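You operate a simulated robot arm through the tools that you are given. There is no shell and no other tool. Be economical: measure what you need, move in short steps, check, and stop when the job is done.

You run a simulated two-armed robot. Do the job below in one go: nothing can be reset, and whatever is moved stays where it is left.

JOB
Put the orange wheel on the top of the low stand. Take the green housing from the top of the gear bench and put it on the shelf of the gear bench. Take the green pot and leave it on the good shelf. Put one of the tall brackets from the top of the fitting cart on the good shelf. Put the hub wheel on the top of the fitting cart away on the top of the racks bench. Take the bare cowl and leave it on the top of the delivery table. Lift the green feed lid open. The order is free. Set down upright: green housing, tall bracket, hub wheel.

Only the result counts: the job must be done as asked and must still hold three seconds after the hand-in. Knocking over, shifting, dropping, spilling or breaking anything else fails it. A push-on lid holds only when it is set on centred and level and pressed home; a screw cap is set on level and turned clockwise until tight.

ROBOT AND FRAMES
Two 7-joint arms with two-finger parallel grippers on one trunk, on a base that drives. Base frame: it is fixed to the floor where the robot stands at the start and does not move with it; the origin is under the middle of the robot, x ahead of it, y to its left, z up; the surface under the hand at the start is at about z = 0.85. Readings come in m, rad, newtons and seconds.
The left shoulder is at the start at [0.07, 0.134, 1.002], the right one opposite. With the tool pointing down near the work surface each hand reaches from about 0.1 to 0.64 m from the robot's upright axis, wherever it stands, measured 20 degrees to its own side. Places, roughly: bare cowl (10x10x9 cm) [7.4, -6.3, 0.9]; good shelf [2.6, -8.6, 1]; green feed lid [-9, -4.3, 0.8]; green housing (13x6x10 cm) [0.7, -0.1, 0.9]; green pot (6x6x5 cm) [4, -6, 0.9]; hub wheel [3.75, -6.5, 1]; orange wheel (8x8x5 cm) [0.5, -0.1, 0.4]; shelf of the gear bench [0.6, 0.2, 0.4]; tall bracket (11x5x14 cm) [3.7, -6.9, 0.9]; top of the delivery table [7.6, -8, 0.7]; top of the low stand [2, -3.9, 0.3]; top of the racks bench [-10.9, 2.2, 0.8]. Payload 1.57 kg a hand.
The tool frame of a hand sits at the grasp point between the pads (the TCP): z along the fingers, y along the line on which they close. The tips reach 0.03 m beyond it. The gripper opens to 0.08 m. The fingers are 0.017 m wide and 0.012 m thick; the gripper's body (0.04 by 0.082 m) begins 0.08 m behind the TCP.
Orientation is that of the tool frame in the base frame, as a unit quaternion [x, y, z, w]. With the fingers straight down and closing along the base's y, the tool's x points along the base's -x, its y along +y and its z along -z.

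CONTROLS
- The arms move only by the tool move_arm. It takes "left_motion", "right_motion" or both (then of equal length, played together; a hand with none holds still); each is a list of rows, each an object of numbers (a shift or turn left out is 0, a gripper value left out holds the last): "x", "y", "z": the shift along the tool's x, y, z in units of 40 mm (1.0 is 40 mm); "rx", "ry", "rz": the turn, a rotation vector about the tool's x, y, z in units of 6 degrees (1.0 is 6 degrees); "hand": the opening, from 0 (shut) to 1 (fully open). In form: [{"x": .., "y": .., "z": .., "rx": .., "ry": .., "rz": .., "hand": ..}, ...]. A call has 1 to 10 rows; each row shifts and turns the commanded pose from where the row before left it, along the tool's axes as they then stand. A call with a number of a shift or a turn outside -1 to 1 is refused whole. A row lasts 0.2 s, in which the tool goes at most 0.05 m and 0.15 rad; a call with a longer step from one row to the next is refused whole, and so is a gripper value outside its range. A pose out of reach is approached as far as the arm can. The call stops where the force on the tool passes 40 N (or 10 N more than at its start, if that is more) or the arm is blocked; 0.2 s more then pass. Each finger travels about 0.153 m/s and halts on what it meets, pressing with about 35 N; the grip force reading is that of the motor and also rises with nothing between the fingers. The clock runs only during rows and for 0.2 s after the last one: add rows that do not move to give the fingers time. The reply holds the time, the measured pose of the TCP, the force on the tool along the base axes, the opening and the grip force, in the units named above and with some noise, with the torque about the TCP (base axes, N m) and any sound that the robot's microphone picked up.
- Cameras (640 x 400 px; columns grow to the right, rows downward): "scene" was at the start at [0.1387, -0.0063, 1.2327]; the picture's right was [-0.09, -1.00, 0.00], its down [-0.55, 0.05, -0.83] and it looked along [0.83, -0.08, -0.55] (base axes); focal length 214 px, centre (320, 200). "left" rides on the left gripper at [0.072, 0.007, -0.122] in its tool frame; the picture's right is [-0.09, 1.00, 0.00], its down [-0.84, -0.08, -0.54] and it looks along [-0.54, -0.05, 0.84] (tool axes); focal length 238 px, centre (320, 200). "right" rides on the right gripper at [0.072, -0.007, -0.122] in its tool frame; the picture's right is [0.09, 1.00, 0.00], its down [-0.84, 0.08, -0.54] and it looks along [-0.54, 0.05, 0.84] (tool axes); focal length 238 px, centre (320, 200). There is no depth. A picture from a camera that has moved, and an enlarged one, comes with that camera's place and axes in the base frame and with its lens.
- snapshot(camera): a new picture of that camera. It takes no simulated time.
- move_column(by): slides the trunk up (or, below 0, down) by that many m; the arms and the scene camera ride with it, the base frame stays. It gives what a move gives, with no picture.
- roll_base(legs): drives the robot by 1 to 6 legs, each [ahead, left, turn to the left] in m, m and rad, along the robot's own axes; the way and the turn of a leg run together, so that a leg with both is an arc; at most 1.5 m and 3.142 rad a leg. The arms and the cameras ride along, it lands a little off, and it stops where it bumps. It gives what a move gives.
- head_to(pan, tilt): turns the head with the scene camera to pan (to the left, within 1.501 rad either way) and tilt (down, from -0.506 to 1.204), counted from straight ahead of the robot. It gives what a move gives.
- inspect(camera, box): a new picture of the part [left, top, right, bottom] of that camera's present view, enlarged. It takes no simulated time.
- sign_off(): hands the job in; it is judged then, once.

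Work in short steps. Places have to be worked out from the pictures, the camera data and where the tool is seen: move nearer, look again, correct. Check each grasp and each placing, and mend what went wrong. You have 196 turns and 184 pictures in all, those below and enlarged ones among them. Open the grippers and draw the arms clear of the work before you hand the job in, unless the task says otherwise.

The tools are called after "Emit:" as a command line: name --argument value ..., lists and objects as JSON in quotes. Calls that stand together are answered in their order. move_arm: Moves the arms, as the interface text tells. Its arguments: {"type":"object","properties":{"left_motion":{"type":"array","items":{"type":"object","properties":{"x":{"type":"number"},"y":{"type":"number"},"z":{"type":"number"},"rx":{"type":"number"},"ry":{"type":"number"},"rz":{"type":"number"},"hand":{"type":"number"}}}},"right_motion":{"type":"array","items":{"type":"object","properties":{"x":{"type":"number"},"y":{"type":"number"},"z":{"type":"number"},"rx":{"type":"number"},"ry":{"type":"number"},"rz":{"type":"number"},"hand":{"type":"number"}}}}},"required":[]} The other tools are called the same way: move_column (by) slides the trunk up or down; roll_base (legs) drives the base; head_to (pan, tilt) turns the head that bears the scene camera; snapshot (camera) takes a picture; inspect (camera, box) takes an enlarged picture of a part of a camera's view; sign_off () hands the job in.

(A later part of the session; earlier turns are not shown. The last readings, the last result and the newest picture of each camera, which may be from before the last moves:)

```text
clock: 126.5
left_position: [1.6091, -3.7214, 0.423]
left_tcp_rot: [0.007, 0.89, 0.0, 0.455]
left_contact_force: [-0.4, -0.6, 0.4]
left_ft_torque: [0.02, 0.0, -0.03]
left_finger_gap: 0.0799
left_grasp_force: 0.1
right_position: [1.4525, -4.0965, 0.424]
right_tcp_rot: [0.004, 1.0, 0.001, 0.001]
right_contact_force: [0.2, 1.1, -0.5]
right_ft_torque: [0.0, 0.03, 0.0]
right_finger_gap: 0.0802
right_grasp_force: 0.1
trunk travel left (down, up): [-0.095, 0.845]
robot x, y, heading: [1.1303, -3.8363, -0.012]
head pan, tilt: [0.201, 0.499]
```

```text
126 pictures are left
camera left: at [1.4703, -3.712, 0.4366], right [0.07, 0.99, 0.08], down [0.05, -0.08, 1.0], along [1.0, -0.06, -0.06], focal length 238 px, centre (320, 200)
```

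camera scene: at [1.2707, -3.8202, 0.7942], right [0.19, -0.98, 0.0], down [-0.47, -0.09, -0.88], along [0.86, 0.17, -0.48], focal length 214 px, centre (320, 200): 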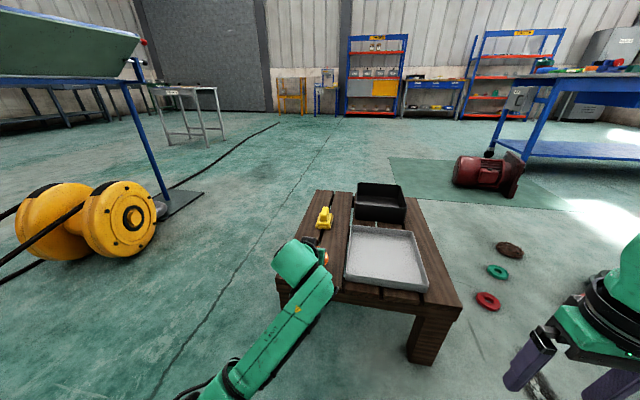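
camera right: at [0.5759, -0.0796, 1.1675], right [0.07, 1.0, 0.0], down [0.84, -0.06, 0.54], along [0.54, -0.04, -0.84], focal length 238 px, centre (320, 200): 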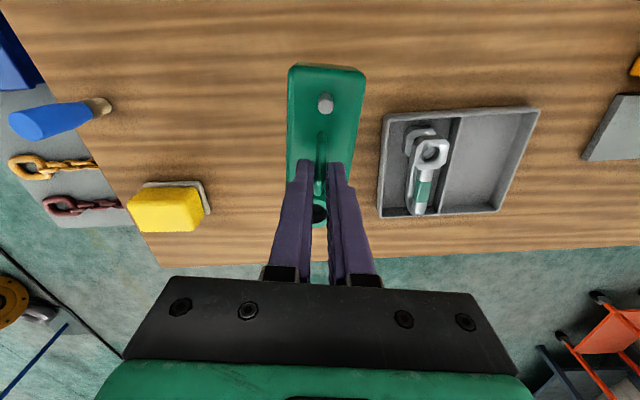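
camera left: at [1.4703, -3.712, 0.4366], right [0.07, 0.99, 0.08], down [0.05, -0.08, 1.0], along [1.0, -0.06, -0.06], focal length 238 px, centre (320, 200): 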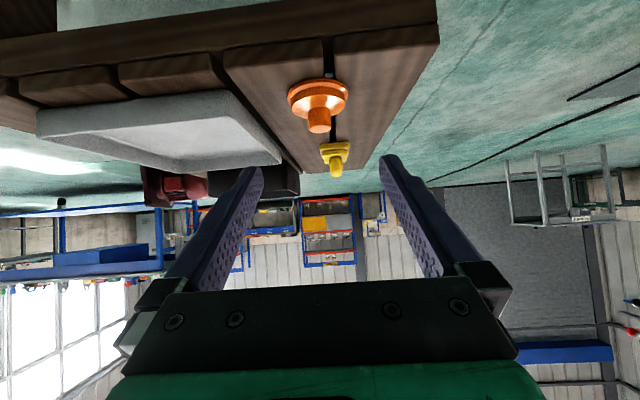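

The wheel sits flat on the stand beside the yellow item. Back off, raise the trunk, and strafe north between motor and reel (I'll see whether the floor cables block me).

Emit:
roll_base --legs '[[-0.2, 0, 0]]'

Emit:
move_column --by 0.4

Emit:
head_to --pan 0.9 --tilt 0.6

Emit:
snapshot --camera "scene"

Emit:
head_to --pan -0.5 --tilt 0.4

Emit:
snapshot --camera "scene"

```text
clock: 128.1
left_position: [1.409, -3.7194, 0.4245]
left_tcp_rot: [0.007, 0.891, 0.0, 0.454]
left_contact_force: [-0.1, 0.2, 0.2]
left_ft_torque: [0.01, -0.01, 0.03]
left_finger_gap: 0.08
left_grasp_force: 0.0
right_position: [1.2517, -4.0941, 0.4252]
right_tcp_rot: [0.006, 1.0, 0.0, 0.001]
right_contact_force: [0.2, -0.1, -0.6]
right_ft_torque: [-0.02, 0.01, -0.01]
right_finger_gap: 0.0797
right_grasp_force: 0.0
trunk travel left (down, up): [-0.095, 0.845]
robot x, y, heading: [0.9297, -3.8399, -0.011]
head pan, tilt: [0.201, 0.499]
```

```text
clock: 131.9
left_position: [1.4091, -3.7204, 0.8226]
left_tcp_rot: [0.007, 0.89, 0.0, 0.455]
left_contact_force: [0.9, -0.4, 0.4]
left_ft_torque: [-0.05, 0.0, 0.03]
left_finger_gap: 0.0799
left_grasp_force: 0.1
right_position: [1.2517, -4.0947, 0.8266]
right_tcp_rot: [0.005, 1.0, 0.001, 0.0]
right_contact_force: [0.1, 1.3, -0.1]
right_ft_torque: [0.0, -0.01, 0.04]
right_finger_gap: 0.08
right_grasp_force: 0.2
trunk travel left (down, up): [-0.495, 0.445]
robot x, y, heading: [0.9263, -3.8385, -0.017]
head pan, tilt: [0.201, 0.499]
```

```text
clock: 133.0
left_position: [1.4099, -3.72, 0.8232]
left_tcp_rot: [0.007, 0.891, 0.0, 0.454]
left_contact_force: [0.0, -0.4, 0.0]
left_ft_torque: [-0.01, -0.02, 0.02]
left_finger_gap: 0.0802
left_grasp_force: 0.1
right_position: [1.2516, -4.0948, 0.8255]
right_tcp_rot: [0.006, 1.0, 0.001, 0.0]
right_contact_force: [-0.3, -0.4, 0.2]
right_ft_torque: [0.01, 0.02, 0.02]
right_finger_gap: 0.08
right_grasp_force: 0.0
trunk travel left (down, up): [-0.495, 0.445]
robot x, y, heading: [0.933, -3.837, -0.014]
head pan, tilt: [0.901, 0.6]
```

```text
125 pictures are left
camera scene: at [1.0359, -3.7668, 1.1512], right [0.78, -0.63, 0.0], down [-0.36, -0.44, -0.83], along [0.52, 0.64, -0.56], focal length 214 px, centre (320, 200)
```

scene: 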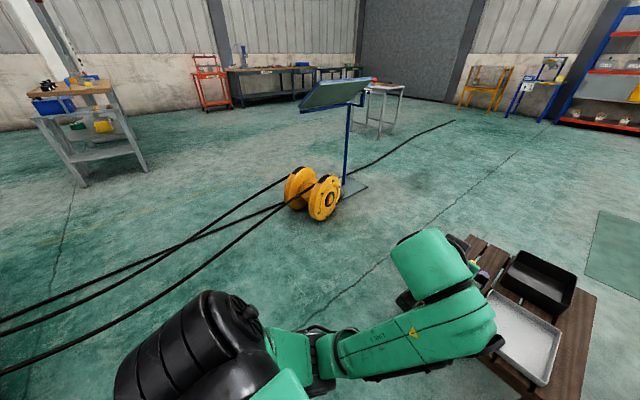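

```text
clock: 134.5
left_position: [1.4104, -3.7202, 0.8224]
left_tcp_rot: [0.008, 0.891, -0.001, 0.454]
left_contact_force: [-0.2, -0.4, -0.1]
left_ft_torque: [-0.02, 0.0, 0.01]
left_finger_gap: 0.08
left_grasp_force: 0.0
right_position: [1.2512, -4.0944, 0.8253]
right_tcp_rot: [0.005, 1.0, 0.0, 0.001]
right_contact_force: [0.2, -0.3, 0.7]
right_ft_torque: [0.02, 0.04, 0.02]
right_finger_gap: 0.0802
right_grasp_force: 0.0
trunk travel left (down, up): [-0.495, 0.445]
robot x, y, heading: [0.9273, -3.8392, -0.011]
head pan, tilt: [-0.499, 0.4]
```

```text
124 pictures are left
camera scene: at [1.061, -3.8806, 1.1694], right [-0.49, -0.87, 0.0], down [-0.34, 0.19, -0.92], along [0.8, -0.45, -0.39], focal length 214 px, centre (320, 200)
```

scene: 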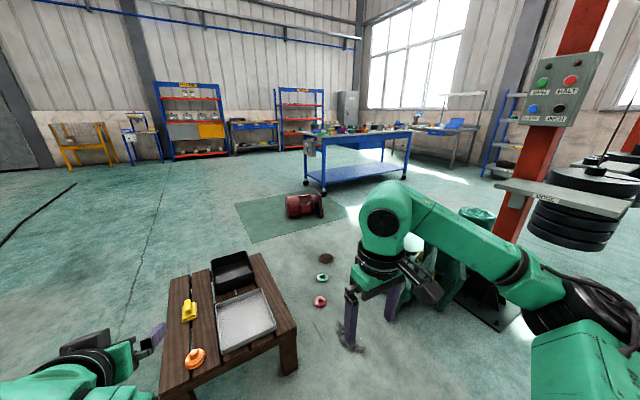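

Stand–reel gap is about 0.75 m without cables. I look down at my own side to see how wide my base is.

Emit:
head_to --pan 1.5 --tilt 1.2

Emit:
snapshot --camera "scene"

```text
clock: 136.4
left_position: [1.4097, -3.7208, 0.8234]
left_tcp_rot: [0.007, 0.891, 0.001, 0.455]
left_contact_force: [-0.7, 0.0, -0.3]
left_ft_torque: [0.01, 0.03, 0.0]
left_finger_gap: 0.08
left_grasp_force: 0.1
right_position: [1.2521, -4.0938, 0.8258]
right_tcp_rot: [0.006, 1.0, 0.002, 0.001]
right_contact_force: [0.2, 0.8, 0.3]
right_ft_torque: [0.01, -0.01, 0.04]
right_finger_gap: 0.0798
right_grasp_force: 0.1
trunk travel left (down, up): [-0.495, 0.445]
robot x, y, heading: [0.9311, -3.8349, -0.012]
head pan, tilt: [1.499, 1.201]
```

```text
123 pictures are left
camera scene: at [0.9848, -3.7796, 1.1066], right [1.0, -0.08, 0.0], down [-0.08, -0.93, -0.36], along [0.03, 0.36, -0.93], focal length 214 px, centre (320, 200)
```

scene: 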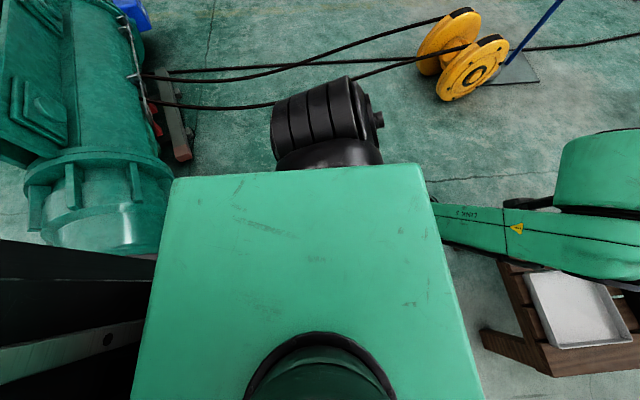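

No base visible beyond the torso, so it is narrow (≲0.3 m half-width). I take the corridor at y≈-3.22 between reel and stand.

Emit:
roll_base --legs '[[0, 0.615, 0.012]]'

Emit:
head_to --pan 0 --tilt 0.8

Emit:
snapshot --camera "scene"

```text
clock: 139.9
left_position: [1.4128, -3.106, 0.8235]
left_tcp_rot: [0.004, 0.89, 0.001, 0.455]
left_contact_force: [0.5, 0.0, 0.1]
left_ft_torque: [0.0, 0.0, -0.04]
left_finger_gap: 0.0799
left_grasp_force: 0.1
right_position: [1.2579, -3.4828, 0.826]
right_tcp_rot: [0.002, 1.0, 0.001, 0.001]
right_contact_force: [-0.4, -1.1, 0.3]
right_ft_torque: [-0.04, -0.01, 0.0]
right_finger_gap: 0.0798
right_grasp_force: 0.2
trunk travel left (down, up): [-0.495, 0.445]
robot x, y, heading: [0.9344, -3.2267, 0.0]
head pan, tilt: [1.499, 1.201]
```

```text
clock: 141.5
left_position: [1.414, -3.1073, 0.8226]
left_tcp_rot: [0.005, 0.891, 0.0, 0.455]
left_contact_force: [0.3, 0.0, 0.6]
left_ft_torque: [-0.03, 0.02, 0.02]
left_finger_gap: 0.0801
left_grasp_force: 0.0
right_position: [1.2592, -3.4836, 0.8246]
right_tcp_rot: [0.001, 1.0, 0.001, 0.002]
right_contact_force: [0.2, -0.3, 0.4]
right_ft_torque: [0.01, 0.02, 0.03]
right_finger_gap: 0.08
right_grasp_force: 0.1
trunk travel left (down, up): [-0.495, 0.445]
robot x, y, heading: [0.9341, -3.228, -0.003]
head pan, tilt: [0.0, 0.799]
```

```text
122 pictures are left
camera scene: at [1.0654, -3.2263, 1.1343], right [0.0, -1.0, 0.0], down [-0.72, 0.0, -0.7], along [0.7, 0.0, -0.72], focal length 214 px, centre (320, 200)
```

scene: 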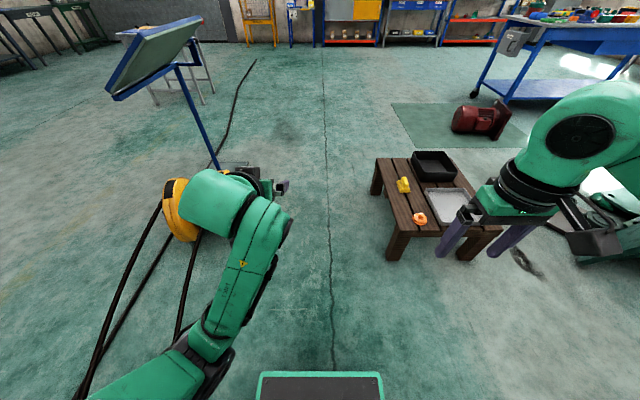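

My base is only ~0.4 m wide, so the corridor is comfortable. Drive ahead 2.0 m and look toward the fitting cart.

Emit:
roll_base --legs '[[1.0, 0, 0], [1.0, 0, 0]]'

Emit:
head_to --pan -1.1 --tilt 0.4

Emit:
snapshot --camera "scene"

```text
clock: 151.6
left_position: [3.4403, -3.1374, 0.8236]
left_tcp_rot: [0.008, 0.89, -0.001, 0.455]
left_contact_force: [0.1, 0.1, 0.3]
left_ft_torque: [0.0, 0.0, -0.03]
left_finger_gap: 0.0799
left_grasp_force: 0.0
right_position: [3.2827, -3.5124, 0.825]
right_tcp_rot: [0.005, 1.0, 0.0, 0.001]
right_contact_force: [0.2, -0.3, 0.0]
right_ft_torque: [0.01, -0.03, 0.02]
right_finger_gap: 0.08
right_grasp_force: 0.1
trunk travel left (down, up): [-0.495, 0.445]
robot x, y, heading: [2.9632, -3.2546, -0.011]
head pan, tilt: [0.0, 0.799]
```

```text
clock: 152.9
left_position: [3.4409, -3.1373, 0.8239]
left_tcp_rot: [0.008, 0.89, -0.002, 0.455]
left_contact_force: [-0.5, -0.4, -0.8]
left_ft_torque: [-0.01, 0.01, -0.02]
left_finger_gap: 0.0802
left_grasp_force: 0.0
right_position: [3.282, -3.5119, 0.826]
right_tcp_rot: [0.006, 1.0, 0.001, 0.0]
right_contact_force: [-0.6, -0.6, 0.2]
right_ft_torque: [-0.01, -0.01, 0.0]
right_finger_gap: 0.0801
right_grasp_force: 0.1
trunk travel left (down, up): [-0.495, 0.445]
robot x, y, heading: [2.9585, -3.2521, -0.01]
head pan, tilt: [-1.1, 0.4]
```

```text
121 pictures are left
camera scene: at [3.0521, -3.3357, 1.1694], right [-0.9, -0.44, 0.0], down [-0.17, 0.35, -0.92], along [0.41, -0.83, -0.39], focal length 214 px, centre (320, 200)
```

scene: 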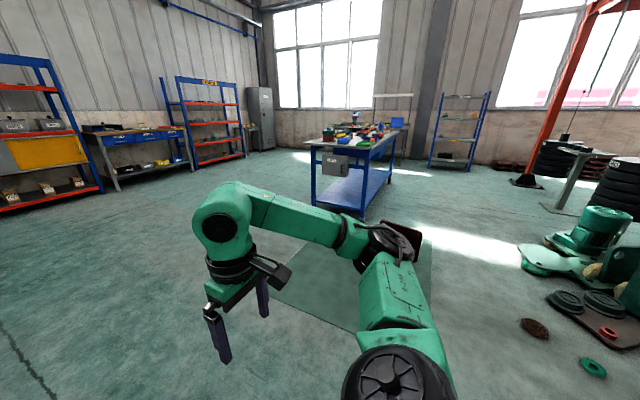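

The fitting cart spans about x 3.55–4.35, y -5.5…-7.3, with an open lane on its east side. I drive to its east side and look.

Emit:
roll_base --legs '[[1.0, 0, 0], [1.0, 0, -1.56], [1.3, 0, 0]]'

Emit:
head_to --pan -0.4 --tilt 0.35

Emit:
snapshot --camera "scene"

```text
clock: 167.3
left_position: [4.6103, -5.4339, 0.823]
left_tcp_rot: [0.648, 0.61, -0.329, 0.314]
left_contact_force: [-0.4, 0.1, 0.4]
left_ft_torque: [0.01, -0.02, 0.01]
left_finger_gap: 0.0802
left_grasp_force: 0.0
right_position: [4.242, -5.2509, 0.8252]
right_tcp_rot: [0.727, 0.686, 0.009, -0.014]
right_contact_force: [-0.4, 4.8, 2.2]
right_ft_torque: [-0.13, 0.09, -0.24]
right_finger_gap: 0.0797
right_grasp_force: 0.0
trunk travel left (down, up): [-0.495, 0.445]
robot x, y, heading: [4.513, -4.949, -1.621]
head pan, tilt: [-1.1, 0.4]
stopped in leg 3: the force on the tool passed its limit at 130 N (the readings are from after the stop); the commanded pose is now the measured one
```

```text
clock: 168.4
left_position: [4.609, -5.4342, 0.8241]
left_tcp_rot: [0.648, 0.61, -0.329, 0.314]
left_contact_force: [-0.9, 0.5, 0.2]
left_ft_torque: [-0.01, -0.02, 0.02]
left_finger_gap: 0.0801
left_grasp_force: 0.1
right_position: [4.2427, -5.2509, 0.8261]
right_tcp_rot: [0.727, 0.687, 0.01, -0.014]
right_contact_force: [-0.1, 5.9, 1.4]
right_ft_torque: [-0.21, 0.06, -0.25]
right_finger_gap: 0.0799
right_grasp_force: 0.0
trunk travel left (down, up): [-0.495, 0.445]
robot x, y, heading: [4.5149, -4.9493, -1.624]
head pan, tilt: [-0.4, 0.351]
```

```text
120 pictures are left
camera scene: at [4.4705, -5.0803, 1.1741], right [-0.9, 0.44, 0.0], down [0.15, 0.31, -0.94], along [-0.41, -0.84, -0.34], focal length 214 px, centre (320, 200)
```

scene: 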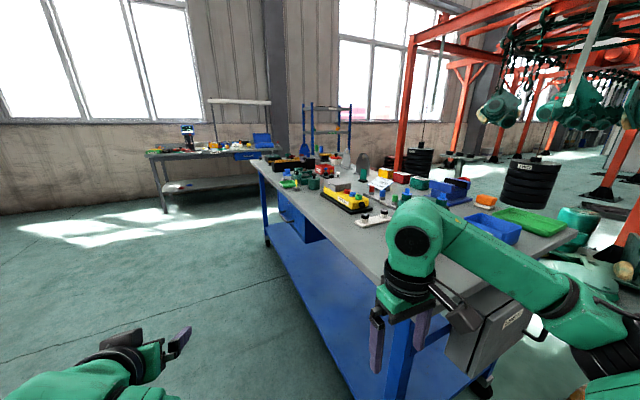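

The arc brought me too close and the right hand touched the cart edge. Back off immediately, shift to the east, and check the cart top.

Emit:
roll_base --legs '[[-0.3, 0, 0.05], [0, 0.5, 0]]'

Emit:
snapshot --camera "scene"

```text
clock: 172.9
left_position: [5.134, -5.1397, 0.8222]
left_tcp_rot: [0.632, 0.628, -0.32, 0.323]
left_contact_force: [-0.5, -0.2, -0.2]
left_ft_torque: [0.0, 0.01, 0.02]
left_finger_gap: 0.0799
left_grasp_force: 0.1
right_position: [4.7575, -4.9757, 0.8245]
right_tcp_rot: [0.709, 0.705, 0.01, -0.015]
right_contact_force: [-0.5, -0.7, 0.1]
right_ft_torque: [0.02, 0.04, 0.01]
right_finger_gap: 0.0799
right_grasp_force: 0.1
trunk travel left (down, up): [-0.495, 0.445]
robot x, y, heading: [5.0116, -4.6604, -1.572]
head pan, tilt: [-0.4, 0.351]
```

```text
119 pictures are left
camera scene: at [4.9771, -4.7947, 1.174], right [-0.92, 0.39, 0.0], down [0.13, 0.32, -0.94], along [-0.37, -0.86, -0.34], focal length 214 px, centre (320, 200)
```

scene: 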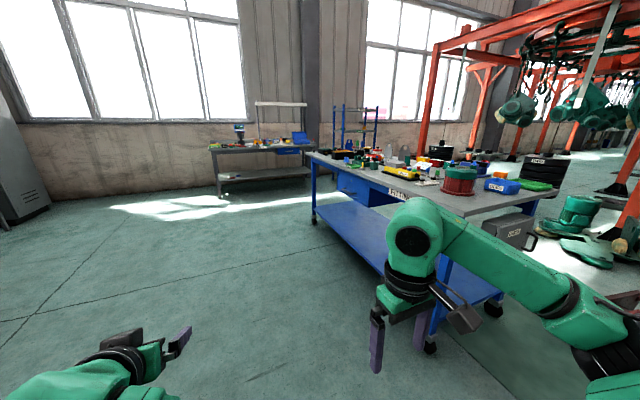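

Now drive further along the east lane and turn to face the cart at a safe distance, trunk raised, to view its top.

Emit:
move_column --by 0.25

Emit:
roll_base --legs '[[0, 0.25, 0], [1.5, 0, 0], [0, 0, -1.57]]'

Emit:
head_to --pan 0 --tilt 0.5

Emit:
snapshot --camera "scene"

```text
clock: 175.4
left_position: [5.1348, -5.1396, 1.0718]
left_tcp_rot: [0.633, 0.627, -0.321, 0.321]
left_contact_force: [0.1, 0.2, 1.1]
left_ft_torque: [-0.01, -0.02, -0.01]
left_finger_gap: 0.0797
left_grasp_force: 0.2
right_position: [4.7571, -4.9772, 1.0759]
right_tcp_rot: [0.709, 0.705, 0.009, -0.015]
right_contact_force: [0.5, 0.6, 0.4]
right_ft_torque: [-0.02, 0.02, 0.02]
right_finger_gap: 0.0801
right_grasp_force: 0.0
trunk travel left (down, up): [-0.745, 0.195]
robot x, y, heading: [5.0175, -4.6606, -1.573]
head pan, tilt: [-0.4, 0.351]
```

```text
clock: 188.3
left_position: [4.799, -6.2987, 1.0741]
left_tcp_rot: [0.891, -0.008, -0.454, -0.001]
left_contact_force: [0.2, -0.7, 0.1]
left_ft_torque: [0.02, 0.06, 0.02]
left_finger_gap: 0.0802
left_grasp_force: 0.1
right_position: [4.9666, -5.9228, 1.0749]
right_tcp_rot: [1.0, -0.009, 0.016, -0.003]
right_contact_force: [0.6, 0.3, 0.9]
right_ft_torque: [0.01, -0.01, 0.01]
right_finger_gap: 0.0803
right_grasp_force: 0.0
trunk travel left (down, up): [-0.745, 0.195]
robot x, y, heading: [5.2812, -6.1797, 3.131]
head pan, tilt: [-0.4, 0.351]
```

```text
clock: 189.2
left_position: [4.7996, -6.2969, 1.0733]
left_tcp_rot: [0.89, -0.01, -0.455, -0.001]
left_contact_force: [0.0, 0.1, 0.2]
left_ft_torque: [0.0, -0.01, 0.0]
left_finger_gap: 0.08
left_grasp_force: 0.1
right_position: [4.9665, -5.923, 1.076]
right_tcp_rot: [1.0, -0.009, 0.017, -0.003]
right_contact_force: [-0.5, -1.3, 0.8]
right_ft_torque: [0.01, 0.04, -0.05]
right_finger_gap: 0.0801
right_grasp_force: 0.0
trunk travel left (down, up): [-0.745, 0.195]
robot x, y, heading: [5.2787, -6.1841, 3.127]
head pan, tilt: [0.0, 0.499]
```

```text
118 pictures are left
camera scene: at [5.1382, -6.1782, 1.4103], right [0.02, 1.0, 0.0], down [0.48, -0.01, -0.88], along [-0.88, 0.01, -0.48], focal length 214 px, centre (320, 200)
```

scene: 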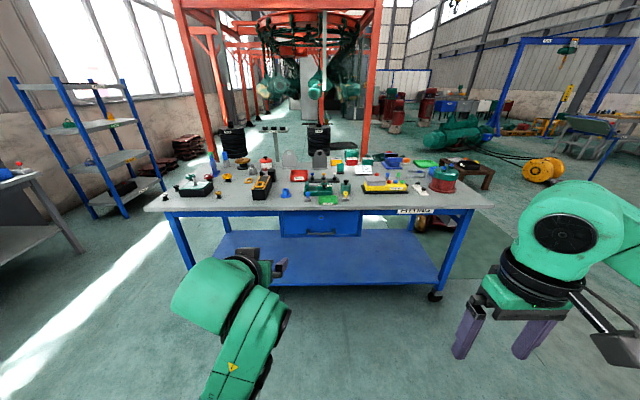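

Emit:
inspect --camera "scene" --box '[140, 130, 300, 230]'

Emit:
inspect --camera "scene" --box '[260, 130, 380, 215]'

Emit:
inspect --camera "scene" --box '[350, 130, 490, 220]'

```text
4.00 times, centred on (220, 180) of scene
camera zoom: at [5.1382, -6.1782, 1.4103], right [0.02, 1.0, 0.0], down [0.48, -0.01, -0.88], along [-0.88, 0.01, -0.48], focal length 858 px, centre (720, 280)
```

zoom: 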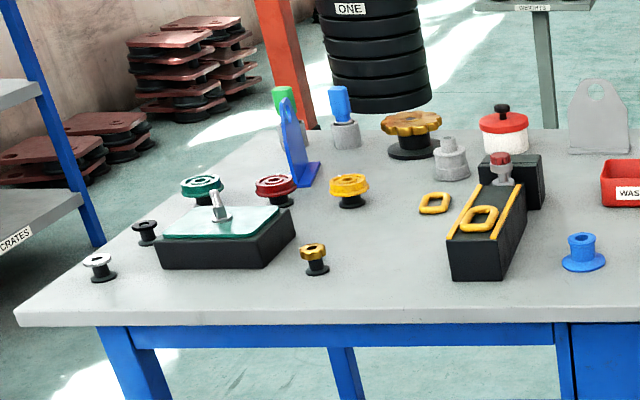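

```text
4.71 times, centred on (320, 172) of scene
camera zoom: at [5.1382, -6.1782, 1.4103], right [0.02, 1.0, 0.0], down [0.48, -0.01, -0.88], along [-0.88, 0.01, -0.48], focal length 1009 px, centre (320, 329)
```

zoom: 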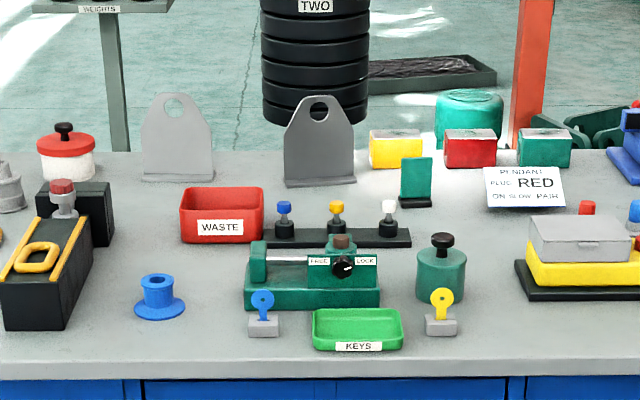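

```text
4.44 times, centred on (420, 175) of scene
camera zoom: at [5.1382, -6.1782, 1.4103], right [0.02, 1.0, 0.0], down [0.48, -0.01, -0.88], along [-0.88, 0.01, -0.48], focal length 953 px, centre (-124, 311)
```

zoom: 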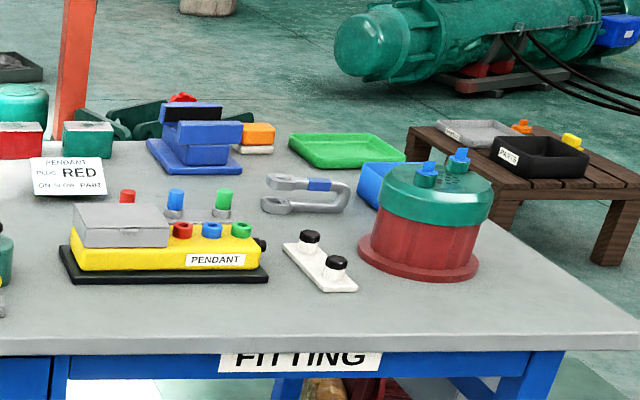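

Very busy top. I need to identify the hub wheel and the tall brackets; zoom in.

Emit:
inspect --camera "scene" --box '[205, 145, 285, 200]'

Emit:
inspect --camera "scene" --box '[155, 140, 235, 205]'

```text
7.27 times, centred on (245, 172) of scene
camera zoom: at [5.1382, -6.1782, 1.4103], right [0.02, 1.0, 0.0], down [0.48, -0.01, -0.88], along [-0.88, 0.01, -0.48], focal length 1560 px, centre (866, 400)
```

zoom: 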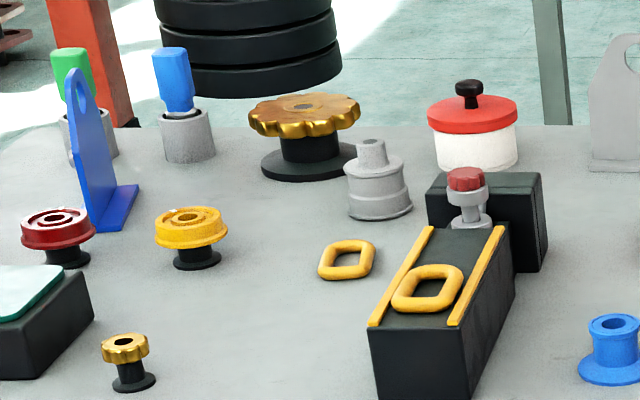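

```text
6.15 times, centred on (195, 172) of scene
camera zoom: at [5.1382, -6.1782, 1.4103], right [0.02, 1.0, 0.0], down [0.48, -0.01, -0.88], along [-0.88, 0.01, -0.48], focal length 1320 px, centre (1089, 369)
```

zoom: 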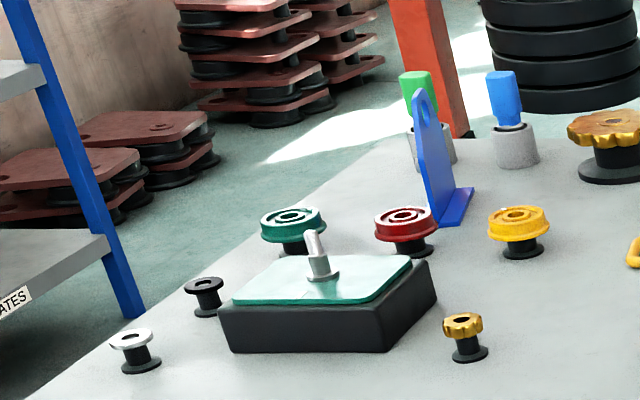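

I move closer toward the south half of the cart to identify parts precisely.

Emit:
roll_base --legs '[[0.35, 0.5, 0.01]]'

Emit:
head_to --pan 0 --tilt 0.65

Emit:
snapshot --camera "scene"

Emit:
inspect --camera "scene" --box '[200, 80, 420, 220]'

```text
clock: 192.6
left_position: [4.4485, -6.8064, 1.0737]
left_tcp_rot: [0.891, -0.005, -0.455, 0.001]
left_contact_force: [0.2, 0.4, 0.5]
left_ft_torque: [-0.01, 0.0, -0.06]
left_finger_gap: 0.0796
left_grasp_force: 0.1
right_position: [4.6137, -6.4291, 1.0748]
right_tcp_rot: [1.0, -0.005, 0.016, -0.003]
right_contact_force: [0.9, -0.1, 0.0]
right_ft_torque: [-0.01, -0.01, 0.01]
right_finger_gap: 0.0803
right_grasp_force: 0.1
trunk travel left (down, up): [-0.745, 0.195]
robot x, y, heading: [4.9272, -6.685, 3.137]
head pan, tilt: [0.0, 0.499]
```

```text
clock: 193.3
left_position: [4.4476, -6.8066, 1.0736]
left_tcp_rot: [0.891, -0.006, -0.454, 0.001]
left_contact_force: [0.3, 0.3, -0.3]
left_ft_torque: [0.03, -0.01, -0.02]
left_finger_gap: 0.08
left_grasp_force: 0.1
right_position: [4.6129, -6.4313, 1.0767]
right_tcp_rot: [1.0, -0.005, 0.018, -0.003]
right_contact_force: [0.0, 0.4, 0.4]
right_ft_torque: [-0.01, -0.01, -0.02]
right_finger_gap: 0.0799
right_grasp_force: 0.0
trunk travel left (down, up): [-0.745, 0.195]
robot x, y, heading: [4.9265, -6.6848, 3.133]
head pan, tilt: [0.0, 0.649]
```

```text
112 pictures are left
camera scene: at [4.7906, -6.6843, 1.3969], right [0.01, 1.0, 0.0], down [0.6, 0.0, -0.8], along [-0.8, 0.01, -0.6], focal length 214 px, centre (320, 200)
```

scene: 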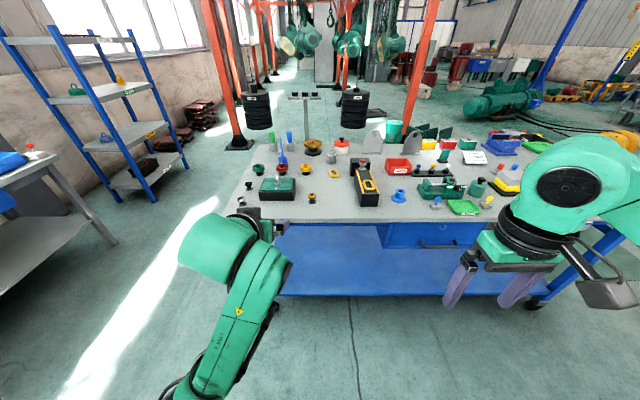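

```text
2.86 times, centred on (310, 150) of scene
camera zoom: at [4.7906, -6.6843, 1.3969], right [0.01, 1.0, 0.0], down [0.6, 0.0, -0.8], along [-0.8, 0.01, -0.6], focal length 613 px, centre (349, 343)
```

zoom: 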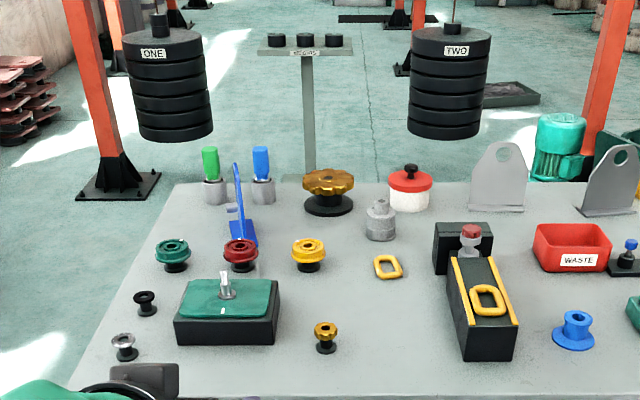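

I need a sharper look at candidate parts.

Emit:
inspect --camera "scene" --box '[295, 135, 375, 185]'

Emit:
inspect --camera "scene" --box '[240, 130, 320, 205]'

Emit:
snapshot --camera "left"

```text
8.00 times, centred on (335, 160) of scene
camera zoom: at [4.7906, -6.6843, 1.3969], right [0.01, 1.0, 0.0], down [0.6, 0.0, -0.8], along [-0.8, 0.01, -0.6], focal length 1716 px, centre (200, 520)
```

zoom: 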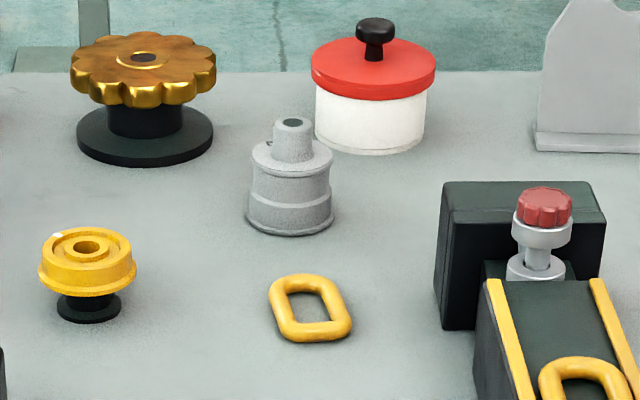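

```text
5.33 times, centred on (280, 168) of scene
camera zoom: at [4.7906, -6.6843, 1.3969], right [0.01, 1.0, 0.0], down [0.6, 0.0, -0.8], along [-0.8, 0.01, -0.6], focal length 1144 px, centre (533, 373)
```

zoom: 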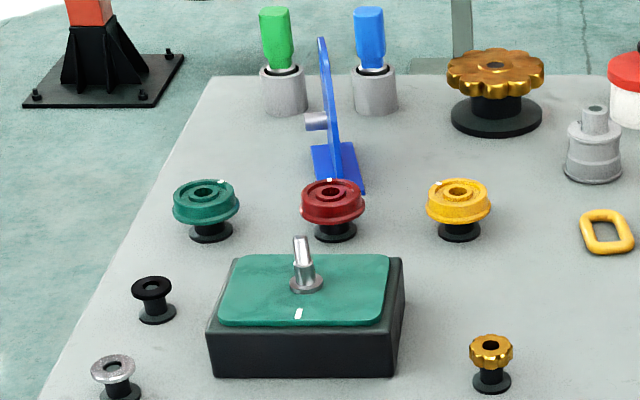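

```text
108 pictures are left
camera left: at [4.5899, -6.8135, 1.0862], right [-0.06, -0.99, 0.08], down [-0.05, 0.08, 1.0], along [-1.0, 0.06, -0.06], focal length 238 px, centre (320, 200)
```

left: 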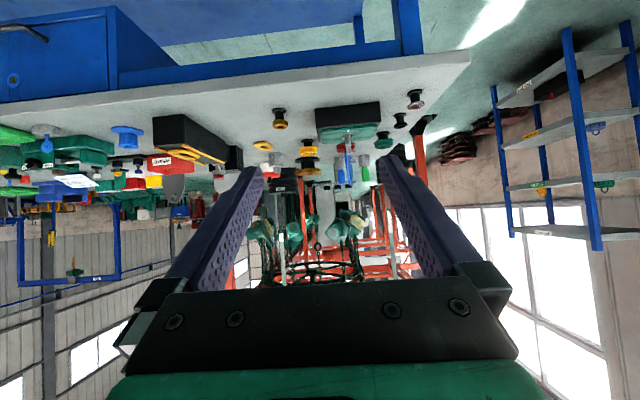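

I judge the grey stepped part at ≈[3.73,-6.61] to be the hub wheel, the blue one at [3.73,-6.88] a tall bracket, and the pot at [4.04,-6.02]. First the pot with the right hand: shift right and approach the cart.

Emit:
roll_base --legs '[[0, -0.44, 0.005], [0.38, 0, 0]]'

Emit:
snapshot --camera "right"

Emit:
snapshot --camera "scene"

```text
clock: 198.0
left_position: [4.0726, -6.3662, 1.0731]
left_tcp_rot: [0.891, -0.006, -0.454, 0.0]
left_contact_force: [-0.2, -0.5, -0.1]
left_ft_torque: [-0.01, -0.02, -0.02]
left_finger_gap: 0.0799
left_grasp_force: 0.1
right_position: [4.2374, -5.9894, 1.0738]
right_tcp_rot: [1.0, -0.006, 0.017, -0.004]
right_contact_force: [0.8, 0.6, 0.1]
right_ft_torque: [0.01, 0.01, -0.02]
right_finger_gap: 0.0801
right_grasp_force: 0.0
trunk travel left (down, up): [-0.745, 0.195]
robot x, y, heading: [4.554, -6.2444, 3.136]
head pan, tilt: [0.0, 0.649]
```

```text
107 pictures are left
camera right: at [4.3061, -5.9848, 1.2004], right [0.08, -1.0, 0.0], down [-0.86, -0.07, 0.51], along [-0.51, -0.04, -0.86], focal length 238 px, centre (320, 200)
```

right: 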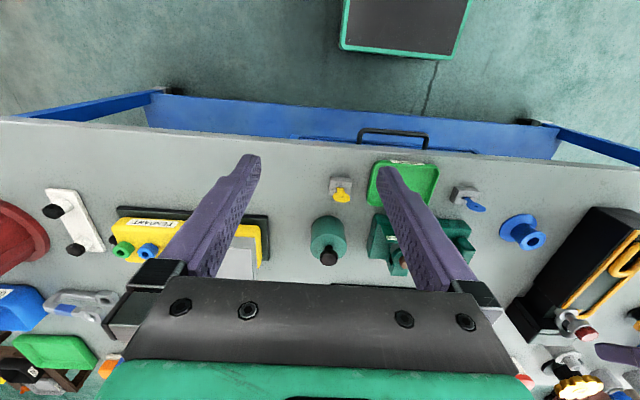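

```text
106 pictures are left
camera scene: at [4.4151, -6.2437, 1.397], right [0.01, 1.0, 0.0], down [0.6, 0.0, -0.8], along [-0.8, 0.01, -0.6], focal length 214 px, centre (320, 200)
```

scene: 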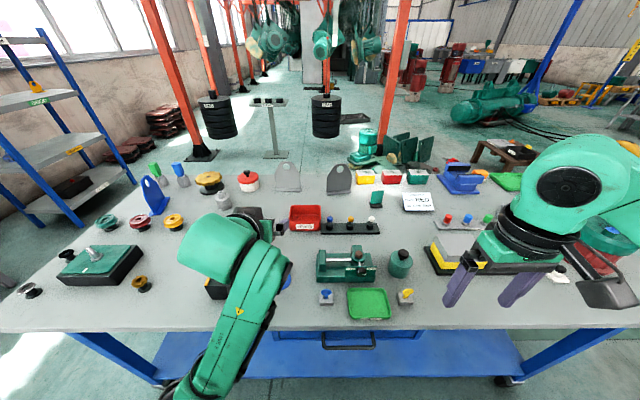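

Pot at ≈[4.035,-6.013]; enough finger room between it and its neighbours. Level the right hand and move above the pot.

Emit:
move_arm --right_motion '[{"ry": -0.33, "x": -0.9}, {"x": -0.9, "y": 0.3}, {"x": -0.9, "y": 0.3}, {"x": -0.9}, {"x": -0.9}, {"x": -0.55}, {"z": 0.9}, {}]'

Emit:
snapshot --camera "right"

```text
clock: 199.8
left_position: [4.0725, -6.3659, 1.0736]
left_tcp_rot: [0.891, -0.005, -0.455, 0.001]
left_contact_force: [-0.4, 0.1, -0.3]
left_ft_torque: [-0.01, 0.01, -0.01]
left_finger_gap: 0.0798
left_grasp_force: 0.1
right_position: [4.0327, -6.0121, 1.0367]
right_tcp_rot: [1.0, -0.003, 0.0, -0.003]
right_contact_force: [0.0, -0.2, 0.1]
right_ft_torque: [-0.01, -0.01, 0.04]
right_finger_gap: 0.08
right_grasp_force: 0.1
trunk travel left (down, up): [-0.745, 0.195]
robot x, y, heading: [4.552, -6.2478, 3.138]
head pan, tilt: [0.0, 0.649]
```

```text
105 pictures are left
camera right: at [4.105, -6.0073, 1.159], right [0.08, -1.0, -0.01], down [-0.84, -0.07, 0.54], along [-0.54, -0.04, -0.84], focal length 238 px, centre (320, 200)
```

right: 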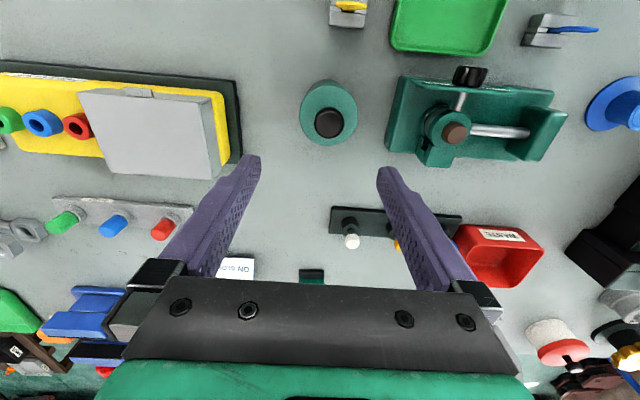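

Correct 1 cm in x, 0.7 cm in y, then descend to z≈0.895.

Emit:
move_arm --right_motion '[{"x": 0.3, "y": 0.18}, {"z": 0.9}, {"z": 0.9}, {"z": 0.7}, {"z": 0.6}, {"z": 0.4}, {}]'

Emit:
snapshot --camera "right"

```text
clock: 201.4
left_position: [4.0718, -6.365, 1.074]
left_tcp_rot: [0.891, -0.005, -0.455, 0.001]
left_contact_force: [0.1, -0.6, 0.3]
left_ft_torque: [-0.01, 0.02, 0.02]
left_finger_gap: 0.0801
left_grasp_force: 0.1
right_position: [4.0463, -6.0177, 0.897]
right_tcp_rot: [1.0, -0.005, -0.001, -0.003]
right_contact_force: [-0.7, -0.3, -0.1]
right_ft_torque: [-0.03, -0.01, 0.02]
right_finger_gap: 0.0801
right_grasp_force: 0.0
trunk travel left (down, up): [-0.745, 0.195]
robot x, y, heading: [4.5519, -6.2451, 3.141]
head pan, tilt: [0.0, 0.649]
```

```text
104 pictures are left
camera right: at [4.119, -6.0126, 1.0196], right [0.08, -1.0, -0.01], down [-0.84, -0.07, 0.54], along [-0.54, -0.04, -0.84], focal length 238 px, centre (320, 200)
```

right: 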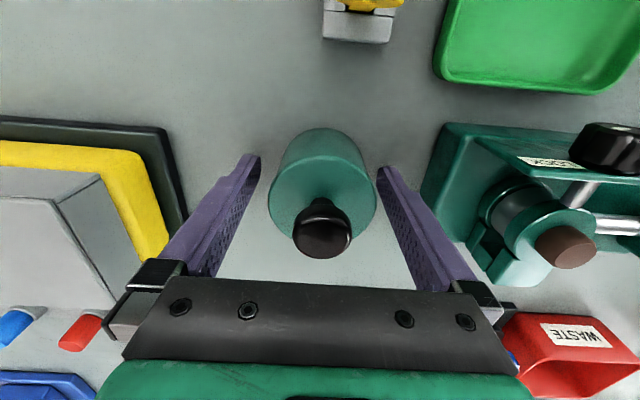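

Pot is centred between fingers. Close.

Emit:
move_arm --right_motion '[{"hand": 0}, {"hand": 0}, {"hand": 0}]'

Emit:
move_arm --right_motion '[{"z": -0.1}, {"z": -0.2}, {"z": -0.3}, {"z": -0.3}, {}]'

Emit:
snapshot --camera "right"

```text
clock: 202.2
left_position: [4.0722, -6.3657, 1.0729]
left_tcp_rot: [0.891, -0.005, -0.454, 0.001]
left_contact_force: [0.0, 0.0, 0.7]
left_ft_torque: [0.01, 0.0, 0.01]
left_finger_gap: 0.0797
left_grasp_force: 0.0
right_position: [4.0465, -6.0175, 0.8978]
right_tcp_rot: [1.0, -0.006, -0.001, -0.004]
right_contact_force: [0.1, -1.9, -0.7]
right_ft_torque: [-0.04, 0.01, 0.01]
right_finger_gap: 0.0579
right_grasp_force: 35.3
trunk travel left (down, up): [-0.745, 0.195]
robot x, y, heading: [4.5506, -6.2449, 3.136]
head pan, tilt: [0.0, 0.649]
heard: snap
```

```text
clock: 203.4
left_position: [4.0721, -6.3668, 1.0728]
left_tcp_rot: [0.891, -0.005, -0.454, 0.001]
left_contact_force: [0.2, 0.2, 0.1]
left_ft_torque: [0.02, -0.02, 0.0]
left_finger_gap: 0.08
left_grasp_force: 0.1
right_position: [4.0453, -6.0177, 0.9325]
right_tcp_rot: [1.0, -0.005, 0.0, -0.003]
right_contact_force: [0.0, -0.3, -0.3]
right_ft_torque: [-0.02, 0.01, 0.0]
right_finger_gap: 0.0578
right_grasp_force: 34.4
trunk travel left (down, up): [-0.745, 0.195]
robot x, y, heading: [4.5519, -6.2468, 3.132]
head pan, tilt: [0.0, 0.649]
```

```text
103 pictures are left
camera right: at [4.1181, -6.0134, 1.056], right [0.08, -1.0, -0.01], down [-0.84, -0.07, 0.54], along [-0.54, -0.04, -0.84], focal length 238 px, centre (320, 200)
```

right: 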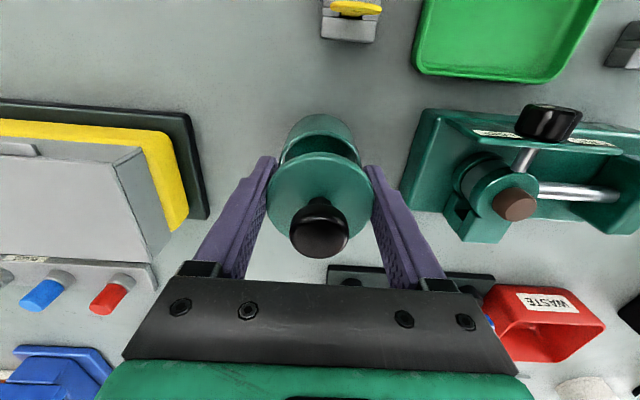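

The snap: the fingers hold the pot's push-on lid, which came off. I lower it straight back down and press it home.

Emit:
move_arm --right_motion '[{"z": 0.3}, {"z": 0.3}, {"z": 0.2}, {"z": 0.1}, {"z": 0.1}, {"z": 0.1}]'

Emit:
snapshot --camera "right"

```text
clock: 204.8
left_position: [4.0753, -6.3662, 1.0746]
left_tcp_rot: [0.89, -0.005, -0.455, 0.0]
left_contact_force: [0.2, 0.3, 0.6]
left_ft_torque: [-0.01, 0.03, 0.03]
left_finger_gap: 0.0799
left_grasp_force: 0.0
right_position: [4.047, -6.019, 0.8961]
right_tcp_rot: [1.0, -0.007, -0.007, -0.002]
right_contact_force: [-10.5, 7.8, 37.0]
right_ft_torque: [0.0, -0.54, 0.03]
right_finger_gap: 0.0579
right_grasp_force: 35.5
trunk travel left (down, up): [-0.745, 0.195]
robot x, y, heading: [4.5514, -6.2413, 3.131]
head pan, tilt: [0.0, 0.649]
```

```text
102 pictures are left
camera right: at [4.1216, -6.0146, 1.0176], right [0.08, -1.0, -0.01], down [-0.83, -0.07, 0.55], along [-0.55, -0.04, -0.83], focal length 238 px, centre (320, 200)
```

right: 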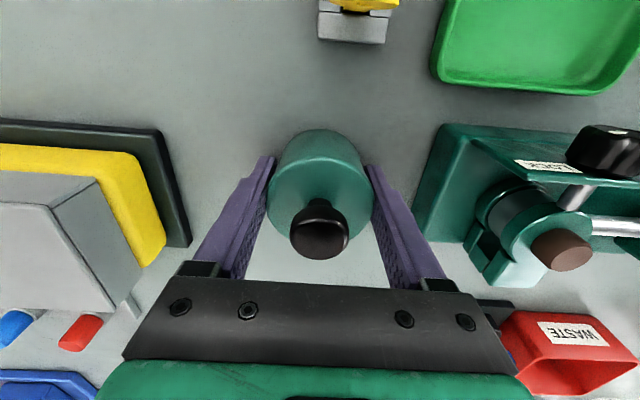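

37 N applied, no click heard yet. Press a little more and listen.

Emit:
move_arm --right_motion '[{"z": 0.1}, {"z": 0.1}, {}]'

Emit:
inspect --camera "right" --box '[240, 110, 400, 270]'

Emit:
inspect --camera "scene" --box '[340, 220, 480, 310]'

```text
clock: 205.4
left_position: [4.0758, -6.3664, 1.0744]
left_tcp_rot: [0.89, -0.005, -0.456, 0.001]
left_contact_force: [-0.2, -0.4, -0.2]
left_ft_torque: [-0.04, 0.0, -0.04]
left_finger_gap: 0.08
left_grasp_force: 0.1
right_position: [4.0467, -6.0195, 0.8908]
right_tcp_rot: [1.0, -0.006, -0.008, 0.0]
right_contact_force: [7.0, 2.4, 16.7]
right_ft_torque: [0.25, -0.09, -0.08]
right_finger_gap: 0.0579
right_grasp_force: 35.0
trunk travel left (down, up): [-0.745, 0.195]
robot x, y, heading: [4.5494, -6.2488, 3.133]
head pan, tilt: [0.0, 0.649]
stopped in row 3 (right hand): the force on the tool passed its limit at 51 N (the readings are from after the stop); the commanded pose is now the measured one
```

```text
2.50 times, centred on (320, 190) of right
camera zoom: at [4.1218, -6.0141, 1.0119], right [0.08, -1.0, 0.0], down [-0.83, -0.07, 0.56], along [-0.55, -0.04, -0.83], focal length 596 px, centre (320, 225)
```

zoom: 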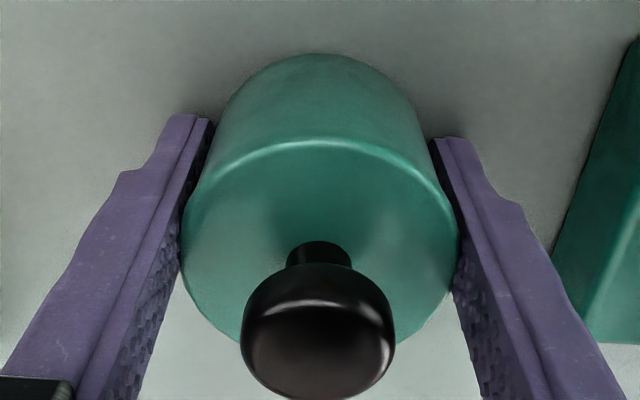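

```text
4.44 times, centred on (410, 265) of scene
camera zoom: at [4.4187, -6.2445, 1.3968], right [0.01, 1.0, 0.0], down [0.6, 0.0, -0.8], along [-0.8, 0.01, -0.6], focal length 953 px, centre (-80, -89)
```

zoom: 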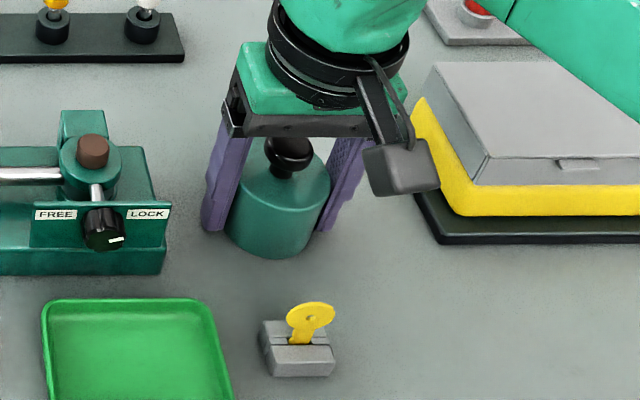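

Open the fingers without moving and look for the lid seam.

Emit:
move_arm --right_motion '[{"hand": 1}, {"hand": 1}, {"hand": 1}, {"z": -0.9}, {"z": -0.9}, {"z": -0.9}, {"x": 0.9}, {"x": 0.9}]'

Emit:
inspect --camera "scene" --box '[370, 235, 430, 285]'

Emit:
snapshot --camera "right"

```text
clock: 207.2
left_position: [4.0722, -6.3648, 1.0733]
left_tcp_rot: [0.891, -0.005, -0.455, 0.001]
left_contact_force: [0.6, 0.0, 0.5]
left_ft_torque: [0.03, 0.04, 0.0]
left_finger_gap: 0.0802
left_grasp_force: 0.0
right_position: [4.1206, -6.0194, 0.9944]
right_tcp_rot: [1.0, -0.006, -0.007, 0.001]
right_contact_force: [-0.3, 0.0, 0.3]
right_ft_torque: [0.0, 0.0, 0.01]
right_finger_gap: 0.0799
right_grasp_force: 0.1
trunk travel left (down, up): [-0.745, 0.195]
robot x, y, heading: [4.5495, -6.2465, 3.134]
head pan, tilt: [0.0, 0.649]
heard: snap
```

```text
8.00 times, centred on (400, 260) of scene
camera zoom: at [4.4161, -6.2433, 1.3971], right [0.01, 1.0, 0.0], down [0.6, 0.0, -0.8], along [-0.8, 0.01, -0.6], focal length 1716 px, centre (-320, -280)
```

zoom: 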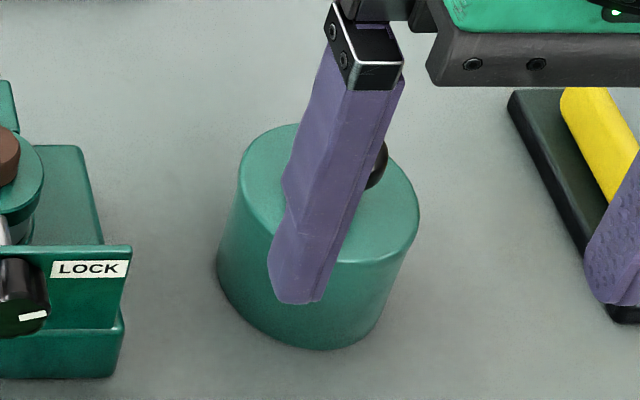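

```text
98 pictures are left
camera right: at [4.1943, -6.0149, 1.1165], right [0.08, -1.0, 0.0], down [-0.83, -0.07, 0.55], along [-0.55, -0.04, -0.83], focal length 238 px, centre (320, 200)
```

right: 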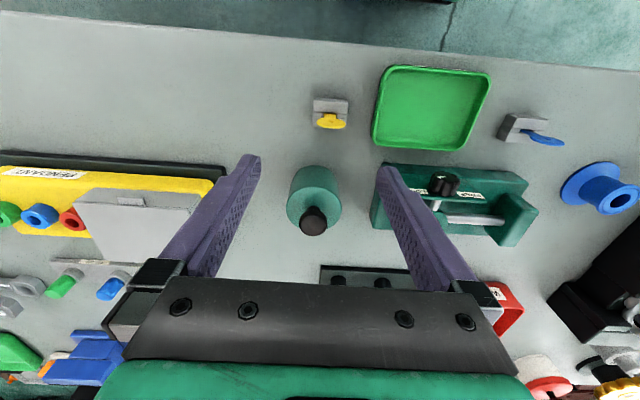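

The second snap suggests the lid is seated again (it looks flush). To carry the pot I must grip only its body, low, with an inclined hand. I roll the left hand 180° so its camera is on top; test in free space.

Emit:
move_arm --right_motion '[{"z": -0.9}, {"z": -0.9}, {"x": 0.9}, {"x": 0.9}, {"x": 0.9}, {"x": 0.9}, {}, {}, {}, {}]' --left_motion '[{"rz": -1}, {"rz": -1}, {"rz": -1}, {"rz": -1}, {"rz": -1}, {"rz": -1}, {"rz": -1}, {"rz": -1}, {"rz": -1}, {"rz": -1}]'

Emit:
move_arm --left_motion '[{"rz": -1}, {"rz": -1}, {"rz": -1}, {"rz": -1}, {"rz": -1}, {"rz": -1}, {"rz": -1}, {"rz": -1}, {"rz": -1}, {"rz": -1}]'

Emit:
move_arm --left_motion '[{"rz": -1}, {"rz": -1}, {"rz": -1}, {"rz": -1}, {"rz": -1}, {"rz": -1}, {"rz": -1}, {"rz": -1}, {"rz": -1}, {"rz": -1}]'

Emit:
inspect --camera "scene" --box '[360, 230, 440, 290]'

```text
clock: 208.9
left_position: [4.0671, -6.4032, 1.0668]
left_tcp_rot: [0.831, 0.307, -0.455, -0.09]
left_contact_force: [0.6, 0.1, -0.2]
left_ft_torque: [-0.03, 0.01, -0.02]
left_finger_gap: 0.0802
left_grasp_force: 0.0
right_position: [4.259, -6.0188, 1.0659]
right_tcp_rot: [1.0, -0.006, -0.005, 0.0]
right_contact_force: [0.0, -0.2, -0.2]
right_ft_torque: [0.0, -0.03, -0.01]
right_finger_gap: 0.08
right_grasp_force: 0.0
trunk travel left (down, up): [-0.745, 0.195]
robot x, y, heading: [4.5504, -6.2479, 3.132]
head pan, tilt: [0.0, 0.649]
stopped in row 8 (left hand): the arm was blocked; the commanded pose is now the measured one
```

```text
clock: 209.7
left_position: [4.0646, -6.4391, 1.0679]
left_tcp_rot: [0.776, 0.402, -0.48, -0.081]
left_contact_force: [-0.2, 0.9, 0.4]
left_ft_torque: [0.0, 0.0, 0.0]
left_finger_gap: 0.08
left_grasp_force: 0.1
right_position: [4.2598, -6.0207, 1.064]
right_tcp_rot: [1.0, -0.006, -0.006, -0.001]
right_contact_force: [-0.2, -0.4, 0.9]
right_ft_torque: [-0.01, 0.0, -0.03]
right_finger_gap: 0.08
right_grasp_force: 0.0
trunk travel left (down, up): [-0.745, 0.195]
robot x, y, heading: [4.5502, -6.2473, 3.135]
head pan, tilt: [0.0, 0.649]
stopped in row 3 (left hand): the arm was blocked; the commanded pose is now the measured one
```

```text
clock: 210.4
left_position: [4.064, -6.4738, 1.0733]
left_tcp_rot: [0.712, 0.476, -0.511, -0.075]
left_contact_force: [0.2, -0.5, -0.1]
left_ft_torque: [-0.03, -0.01, 0.03]
left_finger_gap: 0.08
left_grasp_force: 0.1
right_position: [4.2594, -6.0198, 1.0652]
right_tcp_rot: [1.0, -0.006, -0.006, -0.001]
right_contact_force: [-0.1, -0.8, -0.1]
right_ft_torque: [-0.01, 0.0, 0.02]
right_finger_gap: 0.0799
right_grasp_force: 0.0
trunk travel left (down, up): [-0.745, 0.195]
robot x, y, heading: [4.5529, -6.2473, 3.134]
head pan, tilt: [0.0, 0.649]
stopped in row 3 (left hand): the arm was blocked; the commanded pose is now the measured one
```

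```text
6.67 times, centred on (400, 260) of scene
camera zoom: at [4.4142, -6.2437, 1.3969], right [0.01, 1.0, 0.0], down [0.6, 0.0, -0.8], along [-0.8, 0.01, -0.6], focal length 1430 px, centre (-213, -200)
```

zoom: 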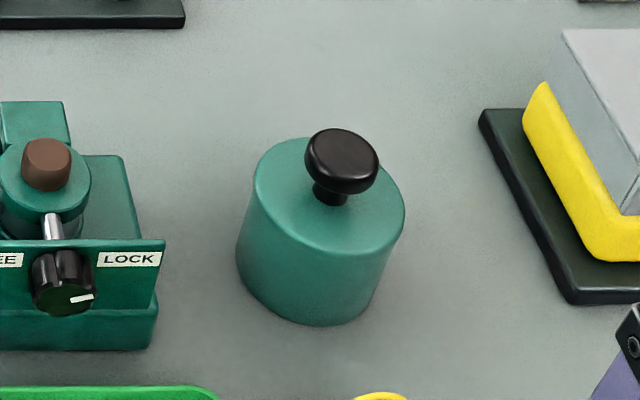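

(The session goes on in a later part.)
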